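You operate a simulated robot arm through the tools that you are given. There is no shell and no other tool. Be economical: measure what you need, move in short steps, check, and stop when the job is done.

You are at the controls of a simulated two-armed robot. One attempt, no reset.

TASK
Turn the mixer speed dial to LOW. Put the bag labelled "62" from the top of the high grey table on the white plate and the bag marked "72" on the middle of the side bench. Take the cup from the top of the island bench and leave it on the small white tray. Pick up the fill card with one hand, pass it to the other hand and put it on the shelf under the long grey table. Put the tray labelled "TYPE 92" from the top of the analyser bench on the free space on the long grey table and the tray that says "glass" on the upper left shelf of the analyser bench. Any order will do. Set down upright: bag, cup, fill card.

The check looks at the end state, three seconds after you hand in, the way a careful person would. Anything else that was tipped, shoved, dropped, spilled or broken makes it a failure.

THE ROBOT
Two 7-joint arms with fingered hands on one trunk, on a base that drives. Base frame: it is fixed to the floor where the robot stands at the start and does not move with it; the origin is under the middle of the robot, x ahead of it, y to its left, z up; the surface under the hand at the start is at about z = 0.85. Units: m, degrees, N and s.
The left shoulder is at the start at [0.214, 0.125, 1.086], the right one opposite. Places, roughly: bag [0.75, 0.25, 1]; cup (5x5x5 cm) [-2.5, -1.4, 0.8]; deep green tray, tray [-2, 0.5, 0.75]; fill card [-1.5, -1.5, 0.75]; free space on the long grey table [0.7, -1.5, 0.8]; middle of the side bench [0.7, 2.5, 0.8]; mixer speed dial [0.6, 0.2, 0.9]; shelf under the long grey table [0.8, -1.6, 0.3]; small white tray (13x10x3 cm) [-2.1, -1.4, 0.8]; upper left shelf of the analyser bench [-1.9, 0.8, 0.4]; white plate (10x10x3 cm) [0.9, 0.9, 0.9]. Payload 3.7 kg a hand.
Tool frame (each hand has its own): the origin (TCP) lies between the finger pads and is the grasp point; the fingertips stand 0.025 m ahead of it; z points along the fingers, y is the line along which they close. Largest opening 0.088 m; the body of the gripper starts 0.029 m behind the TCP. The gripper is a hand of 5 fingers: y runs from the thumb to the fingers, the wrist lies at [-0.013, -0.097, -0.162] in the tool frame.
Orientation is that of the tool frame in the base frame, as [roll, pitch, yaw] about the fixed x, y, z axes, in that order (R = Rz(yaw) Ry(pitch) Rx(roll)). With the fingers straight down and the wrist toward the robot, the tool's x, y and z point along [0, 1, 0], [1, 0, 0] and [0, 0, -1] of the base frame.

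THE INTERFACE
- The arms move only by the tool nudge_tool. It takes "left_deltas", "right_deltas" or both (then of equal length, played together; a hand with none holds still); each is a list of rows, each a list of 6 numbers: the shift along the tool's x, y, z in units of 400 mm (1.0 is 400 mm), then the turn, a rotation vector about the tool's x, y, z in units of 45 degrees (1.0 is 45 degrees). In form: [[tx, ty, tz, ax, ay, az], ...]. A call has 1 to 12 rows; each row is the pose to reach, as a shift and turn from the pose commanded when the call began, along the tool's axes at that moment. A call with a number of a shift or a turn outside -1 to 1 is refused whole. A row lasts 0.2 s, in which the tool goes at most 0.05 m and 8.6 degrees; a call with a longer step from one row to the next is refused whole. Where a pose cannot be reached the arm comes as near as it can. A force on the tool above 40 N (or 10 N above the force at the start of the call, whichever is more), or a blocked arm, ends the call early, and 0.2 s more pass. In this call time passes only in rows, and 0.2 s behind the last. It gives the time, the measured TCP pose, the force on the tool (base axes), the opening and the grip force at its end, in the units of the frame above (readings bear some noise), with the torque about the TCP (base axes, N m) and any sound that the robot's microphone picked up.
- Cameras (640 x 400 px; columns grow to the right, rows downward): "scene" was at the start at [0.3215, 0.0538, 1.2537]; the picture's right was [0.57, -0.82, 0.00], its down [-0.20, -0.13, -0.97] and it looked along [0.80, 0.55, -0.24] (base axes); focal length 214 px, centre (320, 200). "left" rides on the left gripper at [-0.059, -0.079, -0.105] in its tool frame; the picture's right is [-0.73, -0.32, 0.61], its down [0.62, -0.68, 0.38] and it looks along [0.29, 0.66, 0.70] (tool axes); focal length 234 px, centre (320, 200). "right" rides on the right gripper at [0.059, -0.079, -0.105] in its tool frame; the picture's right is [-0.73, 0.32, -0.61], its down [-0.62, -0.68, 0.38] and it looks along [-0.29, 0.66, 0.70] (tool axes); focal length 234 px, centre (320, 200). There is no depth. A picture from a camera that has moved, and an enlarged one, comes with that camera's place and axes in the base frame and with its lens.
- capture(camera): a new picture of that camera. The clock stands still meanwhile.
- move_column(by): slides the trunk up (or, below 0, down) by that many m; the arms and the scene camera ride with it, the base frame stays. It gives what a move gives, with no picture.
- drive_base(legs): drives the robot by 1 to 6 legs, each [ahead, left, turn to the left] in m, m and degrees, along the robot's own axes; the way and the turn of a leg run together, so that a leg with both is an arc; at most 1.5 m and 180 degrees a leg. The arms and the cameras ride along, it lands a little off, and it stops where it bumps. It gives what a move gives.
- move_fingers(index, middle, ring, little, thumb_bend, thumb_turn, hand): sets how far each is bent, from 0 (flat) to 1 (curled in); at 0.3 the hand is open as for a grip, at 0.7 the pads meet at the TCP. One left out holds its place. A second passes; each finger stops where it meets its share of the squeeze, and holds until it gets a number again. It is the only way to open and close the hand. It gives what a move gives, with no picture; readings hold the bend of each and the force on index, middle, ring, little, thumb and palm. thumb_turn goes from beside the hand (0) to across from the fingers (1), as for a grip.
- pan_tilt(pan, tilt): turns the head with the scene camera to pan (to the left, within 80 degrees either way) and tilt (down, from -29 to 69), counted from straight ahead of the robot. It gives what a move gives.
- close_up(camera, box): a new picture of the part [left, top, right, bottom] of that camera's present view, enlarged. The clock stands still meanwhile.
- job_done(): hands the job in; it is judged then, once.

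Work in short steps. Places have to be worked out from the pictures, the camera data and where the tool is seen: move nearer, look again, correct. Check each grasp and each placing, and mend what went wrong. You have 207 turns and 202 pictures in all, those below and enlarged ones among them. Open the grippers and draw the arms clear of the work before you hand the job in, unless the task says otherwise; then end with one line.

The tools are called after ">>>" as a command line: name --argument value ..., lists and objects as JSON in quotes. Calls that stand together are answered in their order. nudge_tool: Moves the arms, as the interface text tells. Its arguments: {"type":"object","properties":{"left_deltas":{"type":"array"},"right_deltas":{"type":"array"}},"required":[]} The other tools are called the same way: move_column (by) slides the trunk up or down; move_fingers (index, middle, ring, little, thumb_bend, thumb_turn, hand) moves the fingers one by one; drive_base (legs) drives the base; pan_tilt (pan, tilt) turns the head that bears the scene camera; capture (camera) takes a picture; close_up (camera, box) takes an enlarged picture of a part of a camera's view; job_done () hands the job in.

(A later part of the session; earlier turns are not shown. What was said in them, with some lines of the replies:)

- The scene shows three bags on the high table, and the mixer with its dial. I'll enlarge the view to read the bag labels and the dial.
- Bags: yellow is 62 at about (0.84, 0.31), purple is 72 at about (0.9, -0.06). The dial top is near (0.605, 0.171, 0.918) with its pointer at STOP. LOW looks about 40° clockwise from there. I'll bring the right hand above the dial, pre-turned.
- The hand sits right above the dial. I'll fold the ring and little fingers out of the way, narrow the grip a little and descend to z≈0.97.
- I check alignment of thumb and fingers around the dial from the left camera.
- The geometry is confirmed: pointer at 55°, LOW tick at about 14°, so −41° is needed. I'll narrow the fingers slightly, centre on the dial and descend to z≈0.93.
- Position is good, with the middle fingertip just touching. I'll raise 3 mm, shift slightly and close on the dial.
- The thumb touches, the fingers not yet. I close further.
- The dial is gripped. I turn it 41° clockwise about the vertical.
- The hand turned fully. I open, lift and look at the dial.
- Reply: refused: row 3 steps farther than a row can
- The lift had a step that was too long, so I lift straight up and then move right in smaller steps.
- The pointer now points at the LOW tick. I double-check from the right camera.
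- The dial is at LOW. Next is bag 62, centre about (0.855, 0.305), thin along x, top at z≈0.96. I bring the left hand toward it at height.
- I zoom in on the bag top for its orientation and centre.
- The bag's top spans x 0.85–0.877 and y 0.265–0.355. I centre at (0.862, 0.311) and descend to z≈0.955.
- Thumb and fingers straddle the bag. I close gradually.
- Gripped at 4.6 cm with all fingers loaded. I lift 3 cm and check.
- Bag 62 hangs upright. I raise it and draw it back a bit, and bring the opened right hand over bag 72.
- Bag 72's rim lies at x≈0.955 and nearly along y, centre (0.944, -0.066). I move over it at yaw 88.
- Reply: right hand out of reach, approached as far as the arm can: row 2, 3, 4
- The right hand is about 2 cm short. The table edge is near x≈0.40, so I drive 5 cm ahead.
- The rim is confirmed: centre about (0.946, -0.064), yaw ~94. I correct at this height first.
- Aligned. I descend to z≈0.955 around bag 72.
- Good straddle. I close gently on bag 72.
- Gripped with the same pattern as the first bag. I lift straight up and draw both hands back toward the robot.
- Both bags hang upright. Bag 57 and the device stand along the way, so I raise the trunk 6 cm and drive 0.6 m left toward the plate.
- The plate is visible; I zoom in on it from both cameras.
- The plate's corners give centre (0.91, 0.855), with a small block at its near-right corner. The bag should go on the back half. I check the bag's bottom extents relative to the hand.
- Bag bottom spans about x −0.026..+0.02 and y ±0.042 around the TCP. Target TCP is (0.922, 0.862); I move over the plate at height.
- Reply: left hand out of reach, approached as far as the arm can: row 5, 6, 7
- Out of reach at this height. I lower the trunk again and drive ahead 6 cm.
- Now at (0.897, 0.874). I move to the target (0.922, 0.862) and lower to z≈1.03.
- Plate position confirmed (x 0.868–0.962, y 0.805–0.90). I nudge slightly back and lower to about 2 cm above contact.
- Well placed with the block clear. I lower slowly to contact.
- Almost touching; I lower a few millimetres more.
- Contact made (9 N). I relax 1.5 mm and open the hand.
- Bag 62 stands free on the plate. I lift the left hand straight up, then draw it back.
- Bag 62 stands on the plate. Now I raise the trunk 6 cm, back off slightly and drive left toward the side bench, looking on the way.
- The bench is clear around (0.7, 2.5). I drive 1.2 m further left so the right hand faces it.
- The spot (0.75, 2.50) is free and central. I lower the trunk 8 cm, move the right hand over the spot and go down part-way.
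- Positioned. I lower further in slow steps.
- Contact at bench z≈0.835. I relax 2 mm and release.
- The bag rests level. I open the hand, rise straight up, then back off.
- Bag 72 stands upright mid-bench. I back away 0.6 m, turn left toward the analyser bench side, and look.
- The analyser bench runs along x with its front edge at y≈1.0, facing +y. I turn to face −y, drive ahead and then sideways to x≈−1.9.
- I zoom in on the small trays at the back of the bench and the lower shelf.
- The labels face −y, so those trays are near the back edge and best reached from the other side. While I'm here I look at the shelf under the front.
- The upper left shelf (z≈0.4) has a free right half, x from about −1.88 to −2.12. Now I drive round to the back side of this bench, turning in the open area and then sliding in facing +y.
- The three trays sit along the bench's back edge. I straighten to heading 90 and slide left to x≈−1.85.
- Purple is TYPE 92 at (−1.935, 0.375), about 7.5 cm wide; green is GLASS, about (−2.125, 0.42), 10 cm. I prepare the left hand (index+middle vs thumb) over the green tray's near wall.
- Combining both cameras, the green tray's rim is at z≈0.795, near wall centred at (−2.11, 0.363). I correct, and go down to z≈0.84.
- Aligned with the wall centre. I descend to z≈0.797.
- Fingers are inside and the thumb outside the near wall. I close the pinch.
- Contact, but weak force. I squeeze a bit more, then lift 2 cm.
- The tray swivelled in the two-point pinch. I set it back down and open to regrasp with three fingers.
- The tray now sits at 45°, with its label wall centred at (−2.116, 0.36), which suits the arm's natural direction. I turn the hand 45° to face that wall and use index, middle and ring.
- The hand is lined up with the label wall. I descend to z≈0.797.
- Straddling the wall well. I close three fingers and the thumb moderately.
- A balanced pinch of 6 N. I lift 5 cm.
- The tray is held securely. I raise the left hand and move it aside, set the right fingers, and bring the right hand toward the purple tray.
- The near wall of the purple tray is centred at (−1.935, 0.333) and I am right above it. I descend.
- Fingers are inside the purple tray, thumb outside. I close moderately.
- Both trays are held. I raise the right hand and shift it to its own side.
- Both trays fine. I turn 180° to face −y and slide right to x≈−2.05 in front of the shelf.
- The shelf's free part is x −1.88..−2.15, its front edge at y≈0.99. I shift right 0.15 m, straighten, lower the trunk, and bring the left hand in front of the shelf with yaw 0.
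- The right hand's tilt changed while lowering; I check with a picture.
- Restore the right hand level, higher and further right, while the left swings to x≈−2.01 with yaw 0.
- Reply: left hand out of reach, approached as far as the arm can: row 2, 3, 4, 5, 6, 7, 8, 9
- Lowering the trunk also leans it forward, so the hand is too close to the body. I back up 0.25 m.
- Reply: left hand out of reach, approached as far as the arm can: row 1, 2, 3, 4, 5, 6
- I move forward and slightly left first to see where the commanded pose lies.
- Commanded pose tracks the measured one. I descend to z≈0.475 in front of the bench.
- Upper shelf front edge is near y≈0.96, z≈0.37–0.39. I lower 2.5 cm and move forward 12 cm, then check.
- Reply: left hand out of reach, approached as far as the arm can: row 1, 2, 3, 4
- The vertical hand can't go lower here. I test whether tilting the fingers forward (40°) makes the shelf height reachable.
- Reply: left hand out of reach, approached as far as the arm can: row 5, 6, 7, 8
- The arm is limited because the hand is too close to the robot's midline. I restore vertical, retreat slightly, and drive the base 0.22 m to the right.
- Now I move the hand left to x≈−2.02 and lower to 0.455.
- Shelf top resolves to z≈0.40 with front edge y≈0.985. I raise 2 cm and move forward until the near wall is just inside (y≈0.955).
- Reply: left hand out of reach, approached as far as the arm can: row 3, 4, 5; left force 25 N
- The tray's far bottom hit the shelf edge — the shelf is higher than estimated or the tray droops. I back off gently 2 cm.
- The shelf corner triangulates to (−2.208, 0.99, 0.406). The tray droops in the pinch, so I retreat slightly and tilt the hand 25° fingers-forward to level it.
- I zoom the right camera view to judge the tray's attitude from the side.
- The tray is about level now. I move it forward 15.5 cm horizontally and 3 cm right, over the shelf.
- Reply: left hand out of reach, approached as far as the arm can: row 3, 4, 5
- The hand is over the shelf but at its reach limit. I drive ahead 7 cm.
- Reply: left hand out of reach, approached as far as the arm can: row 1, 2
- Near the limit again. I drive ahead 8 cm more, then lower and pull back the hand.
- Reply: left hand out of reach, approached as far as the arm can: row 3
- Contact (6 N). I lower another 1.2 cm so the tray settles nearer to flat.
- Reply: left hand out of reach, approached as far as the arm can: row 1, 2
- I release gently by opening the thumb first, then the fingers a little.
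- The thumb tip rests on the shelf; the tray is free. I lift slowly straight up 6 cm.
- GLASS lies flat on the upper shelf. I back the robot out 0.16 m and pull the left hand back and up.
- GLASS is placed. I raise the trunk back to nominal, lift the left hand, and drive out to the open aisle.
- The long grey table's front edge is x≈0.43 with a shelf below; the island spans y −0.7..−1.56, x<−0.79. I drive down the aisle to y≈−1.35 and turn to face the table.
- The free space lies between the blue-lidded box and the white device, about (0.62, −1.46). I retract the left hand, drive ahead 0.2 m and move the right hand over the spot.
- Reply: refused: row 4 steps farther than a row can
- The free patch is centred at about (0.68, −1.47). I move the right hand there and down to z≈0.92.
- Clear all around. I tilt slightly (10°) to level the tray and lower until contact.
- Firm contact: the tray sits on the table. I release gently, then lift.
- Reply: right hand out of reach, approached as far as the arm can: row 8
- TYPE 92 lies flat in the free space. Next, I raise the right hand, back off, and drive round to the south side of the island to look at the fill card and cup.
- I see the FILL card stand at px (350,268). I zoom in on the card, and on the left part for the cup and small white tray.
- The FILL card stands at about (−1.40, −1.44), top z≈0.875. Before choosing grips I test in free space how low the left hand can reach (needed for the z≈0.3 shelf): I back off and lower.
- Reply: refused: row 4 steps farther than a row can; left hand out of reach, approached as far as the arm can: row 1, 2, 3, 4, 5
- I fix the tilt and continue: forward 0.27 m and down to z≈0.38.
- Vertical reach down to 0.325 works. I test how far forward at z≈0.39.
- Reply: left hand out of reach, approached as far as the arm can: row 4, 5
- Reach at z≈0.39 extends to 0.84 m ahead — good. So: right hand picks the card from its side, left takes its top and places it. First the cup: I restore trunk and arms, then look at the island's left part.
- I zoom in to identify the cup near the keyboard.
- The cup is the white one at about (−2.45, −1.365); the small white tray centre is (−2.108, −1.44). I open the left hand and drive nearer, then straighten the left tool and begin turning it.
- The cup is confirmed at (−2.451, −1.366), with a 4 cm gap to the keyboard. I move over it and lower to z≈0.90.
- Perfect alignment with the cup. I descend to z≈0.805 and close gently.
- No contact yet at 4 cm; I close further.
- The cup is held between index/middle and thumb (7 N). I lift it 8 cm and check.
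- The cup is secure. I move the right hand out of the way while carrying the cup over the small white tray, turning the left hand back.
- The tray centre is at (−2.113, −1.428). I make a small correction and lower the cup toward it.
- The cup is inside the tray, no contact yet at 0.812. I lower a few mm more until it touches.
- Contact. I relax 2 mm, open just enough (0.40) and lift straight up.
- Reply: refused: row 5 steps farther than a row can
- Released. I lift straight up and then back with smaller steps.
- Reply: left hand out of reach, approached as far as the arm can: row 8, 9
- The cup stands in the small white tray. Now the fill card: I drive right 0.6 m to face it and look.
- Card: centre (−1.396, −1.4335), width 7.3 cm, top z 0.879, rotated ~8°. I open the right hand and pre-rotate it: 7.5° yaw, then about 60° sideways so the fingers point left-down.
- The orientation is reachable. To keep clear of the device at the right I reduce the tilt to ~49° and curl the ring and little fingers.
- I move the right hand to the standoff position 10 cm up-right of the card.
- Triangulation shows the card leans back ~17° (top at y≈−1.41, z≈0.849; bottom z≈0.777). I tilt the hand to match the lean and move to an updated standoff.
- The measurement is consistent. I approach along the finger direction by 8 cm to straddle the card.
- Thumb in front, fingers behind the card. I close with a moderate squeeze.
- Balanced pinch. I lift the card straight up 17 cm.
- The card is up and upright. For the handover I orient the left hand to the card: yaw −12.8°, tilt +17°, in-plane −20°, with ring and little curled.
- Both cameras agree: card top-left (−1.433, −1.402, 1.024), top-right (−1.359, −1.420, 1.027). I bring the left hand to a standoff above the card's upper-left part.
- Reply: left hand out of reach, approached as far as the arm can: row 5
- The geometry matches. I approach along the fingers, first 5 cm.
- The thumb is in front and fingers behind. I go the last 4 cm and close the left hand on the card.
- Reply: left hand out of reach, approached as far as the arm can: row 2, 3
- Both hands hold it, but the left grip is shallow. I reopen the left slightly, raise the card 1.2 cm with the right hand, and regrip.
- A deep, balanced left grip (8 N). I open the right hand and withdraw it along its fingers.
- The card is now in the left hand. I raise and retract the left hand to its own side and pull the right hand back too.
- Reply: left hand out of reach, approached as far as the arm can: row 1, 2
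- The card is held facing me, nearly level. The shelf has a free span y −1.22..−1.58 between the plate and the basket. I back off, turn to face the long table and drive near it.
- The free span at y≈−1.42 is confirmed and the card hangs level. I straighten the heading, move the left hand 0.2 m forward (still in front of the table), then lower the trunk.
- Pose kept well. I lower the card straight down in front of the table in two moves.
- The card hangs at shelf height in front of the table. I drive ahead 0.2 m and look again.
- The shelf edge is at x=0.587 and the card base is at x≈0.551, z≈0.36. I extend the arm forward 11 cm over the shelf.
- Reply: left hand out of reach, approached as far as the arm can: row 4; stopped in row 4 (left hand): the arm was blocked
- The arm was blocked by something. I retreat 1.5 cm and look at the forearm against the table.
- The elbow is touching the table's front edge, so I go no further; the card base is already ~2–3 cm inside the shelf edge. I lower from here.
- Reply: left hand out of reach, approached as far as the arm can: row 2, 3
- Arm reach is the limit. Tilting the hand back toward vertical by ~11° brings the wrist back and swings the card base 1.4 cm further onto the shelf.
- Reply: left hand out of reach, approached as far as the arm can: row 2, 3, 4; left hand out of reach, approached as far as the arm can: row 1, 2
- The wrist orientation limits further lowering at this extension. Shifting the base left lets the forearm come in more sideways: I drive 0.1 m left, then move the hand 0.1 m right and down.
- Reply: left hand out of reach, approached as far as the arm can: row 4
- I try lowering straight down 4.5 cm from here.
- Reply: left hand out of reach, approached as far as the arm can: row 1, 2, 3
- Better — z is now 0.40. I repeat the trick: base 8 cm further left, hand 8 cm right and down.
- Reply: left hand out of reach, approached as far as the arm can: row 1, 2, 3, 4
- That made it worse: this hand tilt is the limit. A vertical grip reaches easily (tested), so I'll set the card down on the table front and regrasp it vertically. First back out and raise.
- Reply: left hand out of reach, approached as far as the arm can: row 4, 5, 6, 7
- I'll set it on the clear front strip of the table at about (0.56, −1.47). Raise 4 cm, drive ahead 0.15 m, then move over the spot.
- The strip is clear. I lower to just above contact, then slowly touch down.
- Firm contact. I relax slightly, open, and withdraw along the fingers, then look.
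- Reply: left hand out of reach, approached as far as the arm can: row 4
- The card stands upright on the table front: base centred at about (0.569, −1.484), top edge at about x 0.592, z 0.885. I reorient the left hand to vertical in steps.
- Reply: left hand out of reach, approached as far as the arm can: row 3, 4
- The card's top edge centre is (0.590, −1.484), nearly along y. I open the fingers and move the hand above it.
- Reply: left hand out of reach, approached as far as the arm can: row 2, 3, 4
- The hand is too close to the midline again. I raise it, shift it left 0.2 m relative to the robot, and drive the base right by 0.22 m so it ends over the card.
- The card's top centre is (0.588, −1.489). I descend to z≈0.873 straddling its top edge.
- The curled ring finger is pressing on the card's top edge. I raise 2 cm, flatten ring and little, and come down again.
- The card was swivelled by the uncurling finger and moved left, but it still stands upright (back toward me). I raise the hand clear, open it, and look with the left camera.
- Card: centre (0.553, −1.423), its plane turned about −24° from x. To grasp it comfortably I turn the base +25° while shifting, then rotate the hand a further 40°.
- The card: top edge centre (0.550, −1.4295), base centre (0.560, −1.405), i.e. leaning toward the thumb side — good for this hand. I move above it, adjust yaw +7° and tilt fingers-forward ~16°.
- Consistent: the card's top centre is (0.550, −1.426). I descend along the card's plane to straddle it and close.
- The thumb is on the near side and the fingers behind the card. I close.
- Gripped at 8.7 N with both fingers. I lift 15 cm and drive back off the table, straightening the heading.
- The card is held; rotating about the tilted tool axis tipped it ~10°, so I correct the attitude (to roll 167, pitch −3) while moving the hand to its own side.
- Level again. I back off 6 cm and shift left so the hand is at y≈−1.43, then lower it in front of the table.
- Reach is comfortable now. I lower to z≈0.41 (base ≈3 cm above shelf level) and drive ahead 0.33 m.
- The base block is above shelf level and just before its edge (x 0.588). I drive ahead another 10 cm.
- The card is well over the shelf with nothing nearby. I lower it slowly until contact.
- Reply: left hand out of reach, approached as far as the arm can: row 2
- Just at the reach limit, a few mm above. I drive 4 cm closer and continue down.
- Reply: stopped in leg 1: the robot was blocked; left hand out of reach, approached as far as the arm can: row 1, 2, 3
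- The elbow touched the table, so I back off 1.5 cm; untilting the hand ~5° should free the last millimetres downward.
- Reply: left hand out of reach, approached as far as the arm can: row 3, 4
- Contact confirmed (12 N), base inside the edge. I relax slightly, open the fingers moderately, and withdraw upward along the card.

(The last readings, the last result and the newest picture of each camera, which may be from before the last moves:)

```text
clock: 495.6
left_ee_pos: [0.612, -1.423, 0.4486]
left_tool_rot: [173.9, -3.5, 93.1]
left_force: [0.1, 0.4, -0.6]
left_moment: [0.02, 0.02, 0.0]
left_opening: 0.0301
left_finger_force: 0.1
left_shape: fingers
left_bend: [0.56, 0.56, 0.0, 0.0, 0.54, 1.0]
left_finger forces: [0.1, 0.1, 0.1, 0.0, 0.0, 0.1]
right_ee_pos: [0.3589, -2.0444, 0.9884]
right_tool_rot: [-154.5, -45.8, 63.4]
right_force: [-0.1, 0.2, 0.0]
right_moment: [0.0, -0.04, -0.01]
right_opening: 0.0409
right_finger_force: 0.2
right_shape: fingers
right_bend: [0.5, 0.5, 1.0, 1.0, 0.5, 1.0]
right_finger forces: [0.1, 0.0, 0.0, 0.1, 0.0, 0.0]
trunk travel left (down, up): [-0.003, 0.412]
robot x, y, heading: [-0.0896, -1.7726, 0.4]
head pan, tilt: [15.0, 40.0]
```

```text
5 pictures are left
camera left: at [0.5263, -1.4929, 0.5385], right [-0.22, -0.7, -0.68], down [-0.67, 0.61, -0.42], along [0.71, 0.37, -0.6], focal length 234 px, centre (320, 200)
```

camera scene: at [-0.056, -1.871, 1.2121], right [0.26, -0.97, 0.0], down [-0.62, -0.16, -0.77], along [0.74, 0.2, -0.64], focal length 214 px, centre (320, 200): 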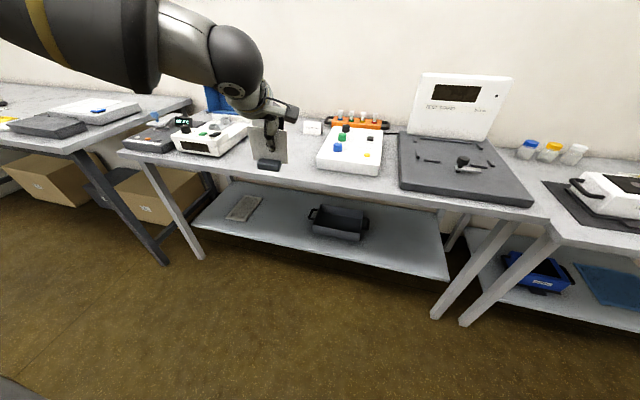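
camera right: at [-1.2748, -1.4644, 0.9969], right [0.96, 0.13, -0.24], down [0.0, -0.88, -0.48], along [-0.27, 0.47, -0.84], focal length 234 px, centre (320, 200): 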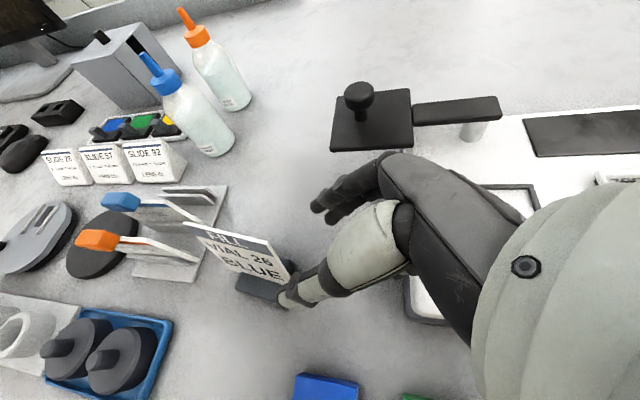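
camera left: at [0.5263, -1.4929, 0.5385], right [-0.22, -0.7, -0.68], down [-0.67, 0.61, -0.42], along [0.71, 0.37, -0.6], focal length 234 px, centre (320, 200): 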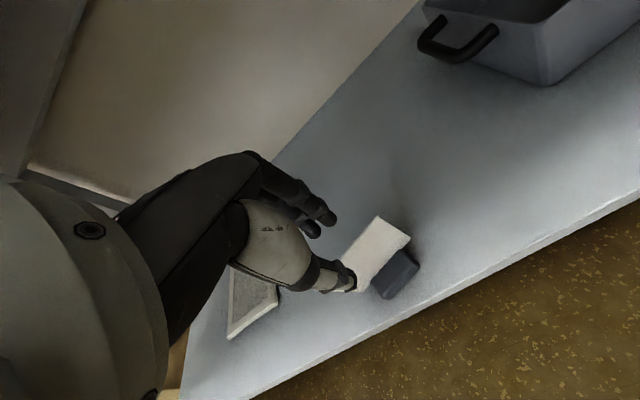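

The card stands upright on the shelf. I raise the hand 3 cm more, then back the robot away 0.35 m.

>>> nudge_tool --left_deltas '[[0, 0, -0.05, 0, 0, 0], [0, 0, -0.09, 0, 0, 0]]'

>>> drive_base --legs '[[-0.4, 0, 0]]'

>>> capture --camera "scene"

```text
clock: 496.2
left_ee_pos: [0.6061, -1.4247, 0.483]
left_tool_rot: [173.9, -3.5, 93.1]
left_force: [0.3, 0.3, 0.4]
left_moment: [-0.02, 0.02, -0.04]
left_opening: 0.03
left_finger_force: 0.1
left_shape: fingers
left_bend: [0.56, 0.56, 0.0, 0.0, 0.54, 1.0]
left_finger forces: [0.0, 0.1, 0.0, 0.1, 0.0, 0.0]
right_ee_pos: [0.3595, -2.0457, 0.9873]
right_tool_rot: [-154.3, -45.8, 63.2]
right_force: [-0.1, -0.8, 1.0]
right_moment: [0.05, -0.03, -0.03]
right_opening: 0.041
right_finger_force: 0.0
right_shape: fingers
right_bend: [0.5, 0.5, 1.0, 1.0, 0.5, 1.0]
right_finger forces: [0.0, 0.0, 0.0, 0.1, 0.0, 0.1]
trunk travel left (down, up): [-0.003, 0.412]
robot x, y, heading: [-0.0863, -1.7741, 0.7]
head pan, tilt: [15.0, 40.0]
```

```text
clock: 498.6
left_ee_pos: [0.2164, -1.4255, 0.4833]
left_tool_rot: [173.9, -3.5, 93.4]
left_force: [0.1, -0.2, -0.3]
left_moment: [-0.01, -0.01, -0.02]
left_opening: 0.0299
left_finger_force: 0.1
left_shape: fingers
left_bend: [0.56, 0.56, 0.0, 0.0, 0.54, 1.0]
left_finger forces: [0.1, 0.0, 0.0, 0.0, 0.0, 0.1]
right_ee_pos: [-0.0285, -2.0474, 0.988]
right_tool_rot: [-154.4, -45.8, 63.6]
right_force: [0.8, 0.2, 0.8]
right_moment: [0.02, 0.03, 0.02]
right_opening: 0.0412
right_finger_force: 0.1
right_shape: fingers
right_bend: [0.5, 0.5, 1.0, 1.0, 0.5, 1.0]
right_finger forces: [0.0, 0.1, 0.0, 0.1, 0.0, 0.0]
trunk travel left (down, up): [-0.003, 0.412]
robot x, y, heading: [-0.4754, -1.7776, 0.8]
head pan, tilt: [15.0, 40.0]
```

```text
4 pictures are left
camera scene: at [-0.064, -1.7476, 1.0852], right [0.27, -0.96, 0.0], down [-0.62, -0.17, -0.77], along [0.74, 0.21, -0.64], focal length 214 px, centre (320, 200)
```

scene: 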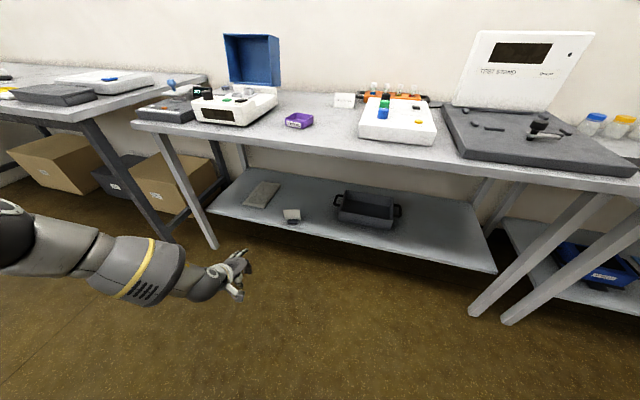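

The card is on the shelf and TYPE 92 is on the table. I zoom in to verify both stand properly.

>>> close_up --camera "scene" --box '[230, 90, 390, 240]'

```text
2.67 times, centred on (310, 165) of scene
camera zoom: at [-0.064, -1.7476, 1.0852], right [0.27, -0.96, 0.0], down [-0.62, -0.17, -0.77], along [0.74, 0.21, -0.64], focal length 572 px, centre (347, 293)
```

zoom: 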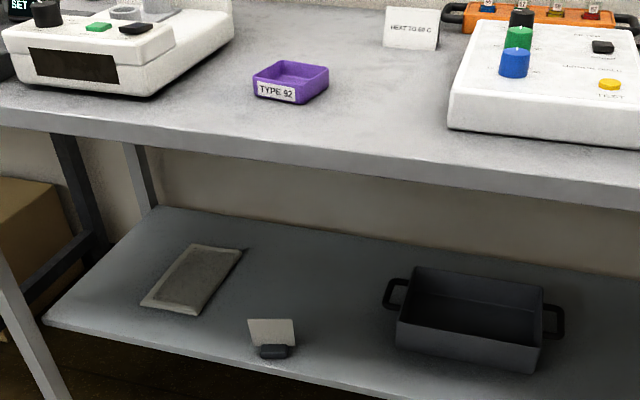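

Everything is in place. I open both hands; the arms are clear of all work.

>>> move_fingers --hand "left" --index 0.3 --middle 0.3 --ring 0.3 --little 0.3 --thumb_bend 0.3

>>> move_fingers --hand "right" --index 0.3 --middle 0.3 --ring 0.3 --little 0.3 --thumb_bend 0.3

>>> drive_base --legs '[[-0.08, 0, 0]]'

```text
clock: 499.6
left_ee_pos: [0.2155, -1.4251, 0.4832]
left_tool_rot: [173.9, -3.4, 93.4]
left_force: [0.2, -0.4, -0.1]
left_moment: [0.01, 0.02, 0.01]
left_opening: 0.0843
left_finger_force: 0.0
left_shape: fingers
left_bend: [0.3, 0.3, 0.3, 0.3, 0.3, 0.98]
left_finger forces: [0.1, 0.0, 0.0, 0.0, 0.0, 0.0]
right_ee_pos: [-0.027, -2.0462, 0.9879]
right_tool_rot: [-154.4, -45.9, 63.6]
right_force: [-0.1, -0.4, 1.2]
right_moment: [0.02, 0.03, 0.0]
right_opening: 0.041
right_finger_force: 0.1
right_shape: fingers
right_bend: [0.5, 0.5, 1.0, 1.0, 0.5, 1.0]
right_finger forces: [0.1, 0.1, 0.2, 0.0, 0.1, 0.0]
trunk travel left (down, up): [-0.003, 0.412]
robot x, y, heading: [-0.4785, -1.7747, 0.8]
head pan, tilt: [15.0, 40.0]
```

```text
clock: 500.6
left_ee_pos: [0.2166, -1.4252, 0.4841]
left_tool_rot: [173.9, -3.5, 93.5]
left_force: [-0.2, 0.4, 0.4]
left_moment: [0.0, -0.02, -0.02]
left_opening: 0.0844
left_finger_force: 0.1
left_shape: fingers
left_bend: [0.3, 0.3, 0.3, 0.3, 0.3, 0.98]
left_finger forces: [0.0, 0.1, 0.0, 0.0, 0.1, 0.0]
right_ee_pos: [-0.0283, -2.0471, 0.9882]
right_tool_rot: [-154.3, -45.9, 63.5]
right_force: [-0.6, -0.1, -0.1]
right_moment: [-0.02, -0.02, -0.02]
right_opening: 0.0846
right_finger_force: 0.1
right_shape: fingers
right_bend: [0.3, 0.3, 0.3, 0.3, 0.3, 0.98]
right_finger forces: [0.0, 0.0, 0.1, 0.1, 0.0, 0.1]
trunk travel left (down, up): [-0.003, 0.412]
robot x, y, heading: [-0.4762, -1.7763, 0.8]
head pan, tilt: [15.0, 40.0]
```

```text
clock: 501.7
left_ee_pos: [0.1621, -1.432, 0.4827]
left_tool_rot: [174.1, -3.5, 93.0]
left_force: [0.3, -0.4, 0.0]
left_moment: [0.02, -0.01, -0.01]
left_opening: 0.0843
left_finger_force: 0.0
left_shape: fingers
left_bend: [0.3, 0.3, 0.3, 0.3, 0.3, 0.98]
left_finger forces: [0.0, 0.0, 0.1, 0.0, 0.1, 0.1]
right_ee_pos: [-0.084, -2.0511, 0.9875]
right_tool_rot: [-154.7, -45.9, 63.3]
right_force: [1.1, -0.3, -0.3]
right_moment: [0.0, 0.01, 0.01]
right_opening: 0.0847
right_finger_force: 0.1
right_shape: fingers
right_bend: [0.3, 0.3, 0.3, 0.3, 0.3, 0.98]
right_finger forces: [0.0, 0.0, 0.1, 0.0, 0.0, 0.1]
trunk travel left (down, up): [-0.003, 0.412]
robot x, y, heading: [-0.53, -1.7794, 0.3]
head pan, tilt: [15.0, 40.0]
stopped in leg 1: the robot was blocked; the commanded pose is now the measured one
```

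The base lightly met the island's end, so I ease forward 3 cm to stand free, then hand in.

>>> drive_base --legs '[[0.04, 0, 0]]'

>>> job_done

```text
clock: 502.6
left_ee_pos: [0.2008, -1.4321, 0.4814]
left_tool_rot: [174.1, -3.5, 93.1]
left_force: [0.6, -0.4, 0.6]
left_moment: [0.01, 0.01, 0.02]
left_opening: 0.0844
left_finger_force: 0.0
left_shape: fingers
left_bend: [0.3, 0.3, 0.3, 0.3, 0.3, 0.98]
left_finger forces: [0.1, 0.1, 0.0, 0.0, 0.1, 0.0]
right_ee_pos: [-0.0447, -2.0527, 0.9885]
right_tool_rot: [-154.5, -45.8, 63.3]
right_force: [-1.0, -0.9, 0.0]
right_moment: [0.03, -0.01, -0.01]
right_opening: 0.0845
right_finger_force: 0.1
right_shape: fingers
right_bend: [0.3, 0.3, 0.3, 0.3, 0.3, 0.98]
right_finger forces: [0.0, 0.0, 0.1, 0.1, 0.0, 0.0]
trunk travel left (down, up): [-0.003, 0.412]
robot x, y, heading: [-0.4903, -1.7819, 0.5]
head pan, tilt: [15.0, 40.0]
```

```text
The job is handed in.
```

I handed the job in with every item done: dial at LOW, bag 62 on the plate, bag 72 mid-bench, cup in the small white tray, "GLASS" on the upper left shelf, "TYPE 92" on the long grey table, and the fill card passed between hands and standing on the shelf below; on the way the card swivelled on the table top, the elbow touched the table edge and the base lightly bumped the island, and I saw nothing tipped or dropped, though I took no new pictures of the earlier stations.
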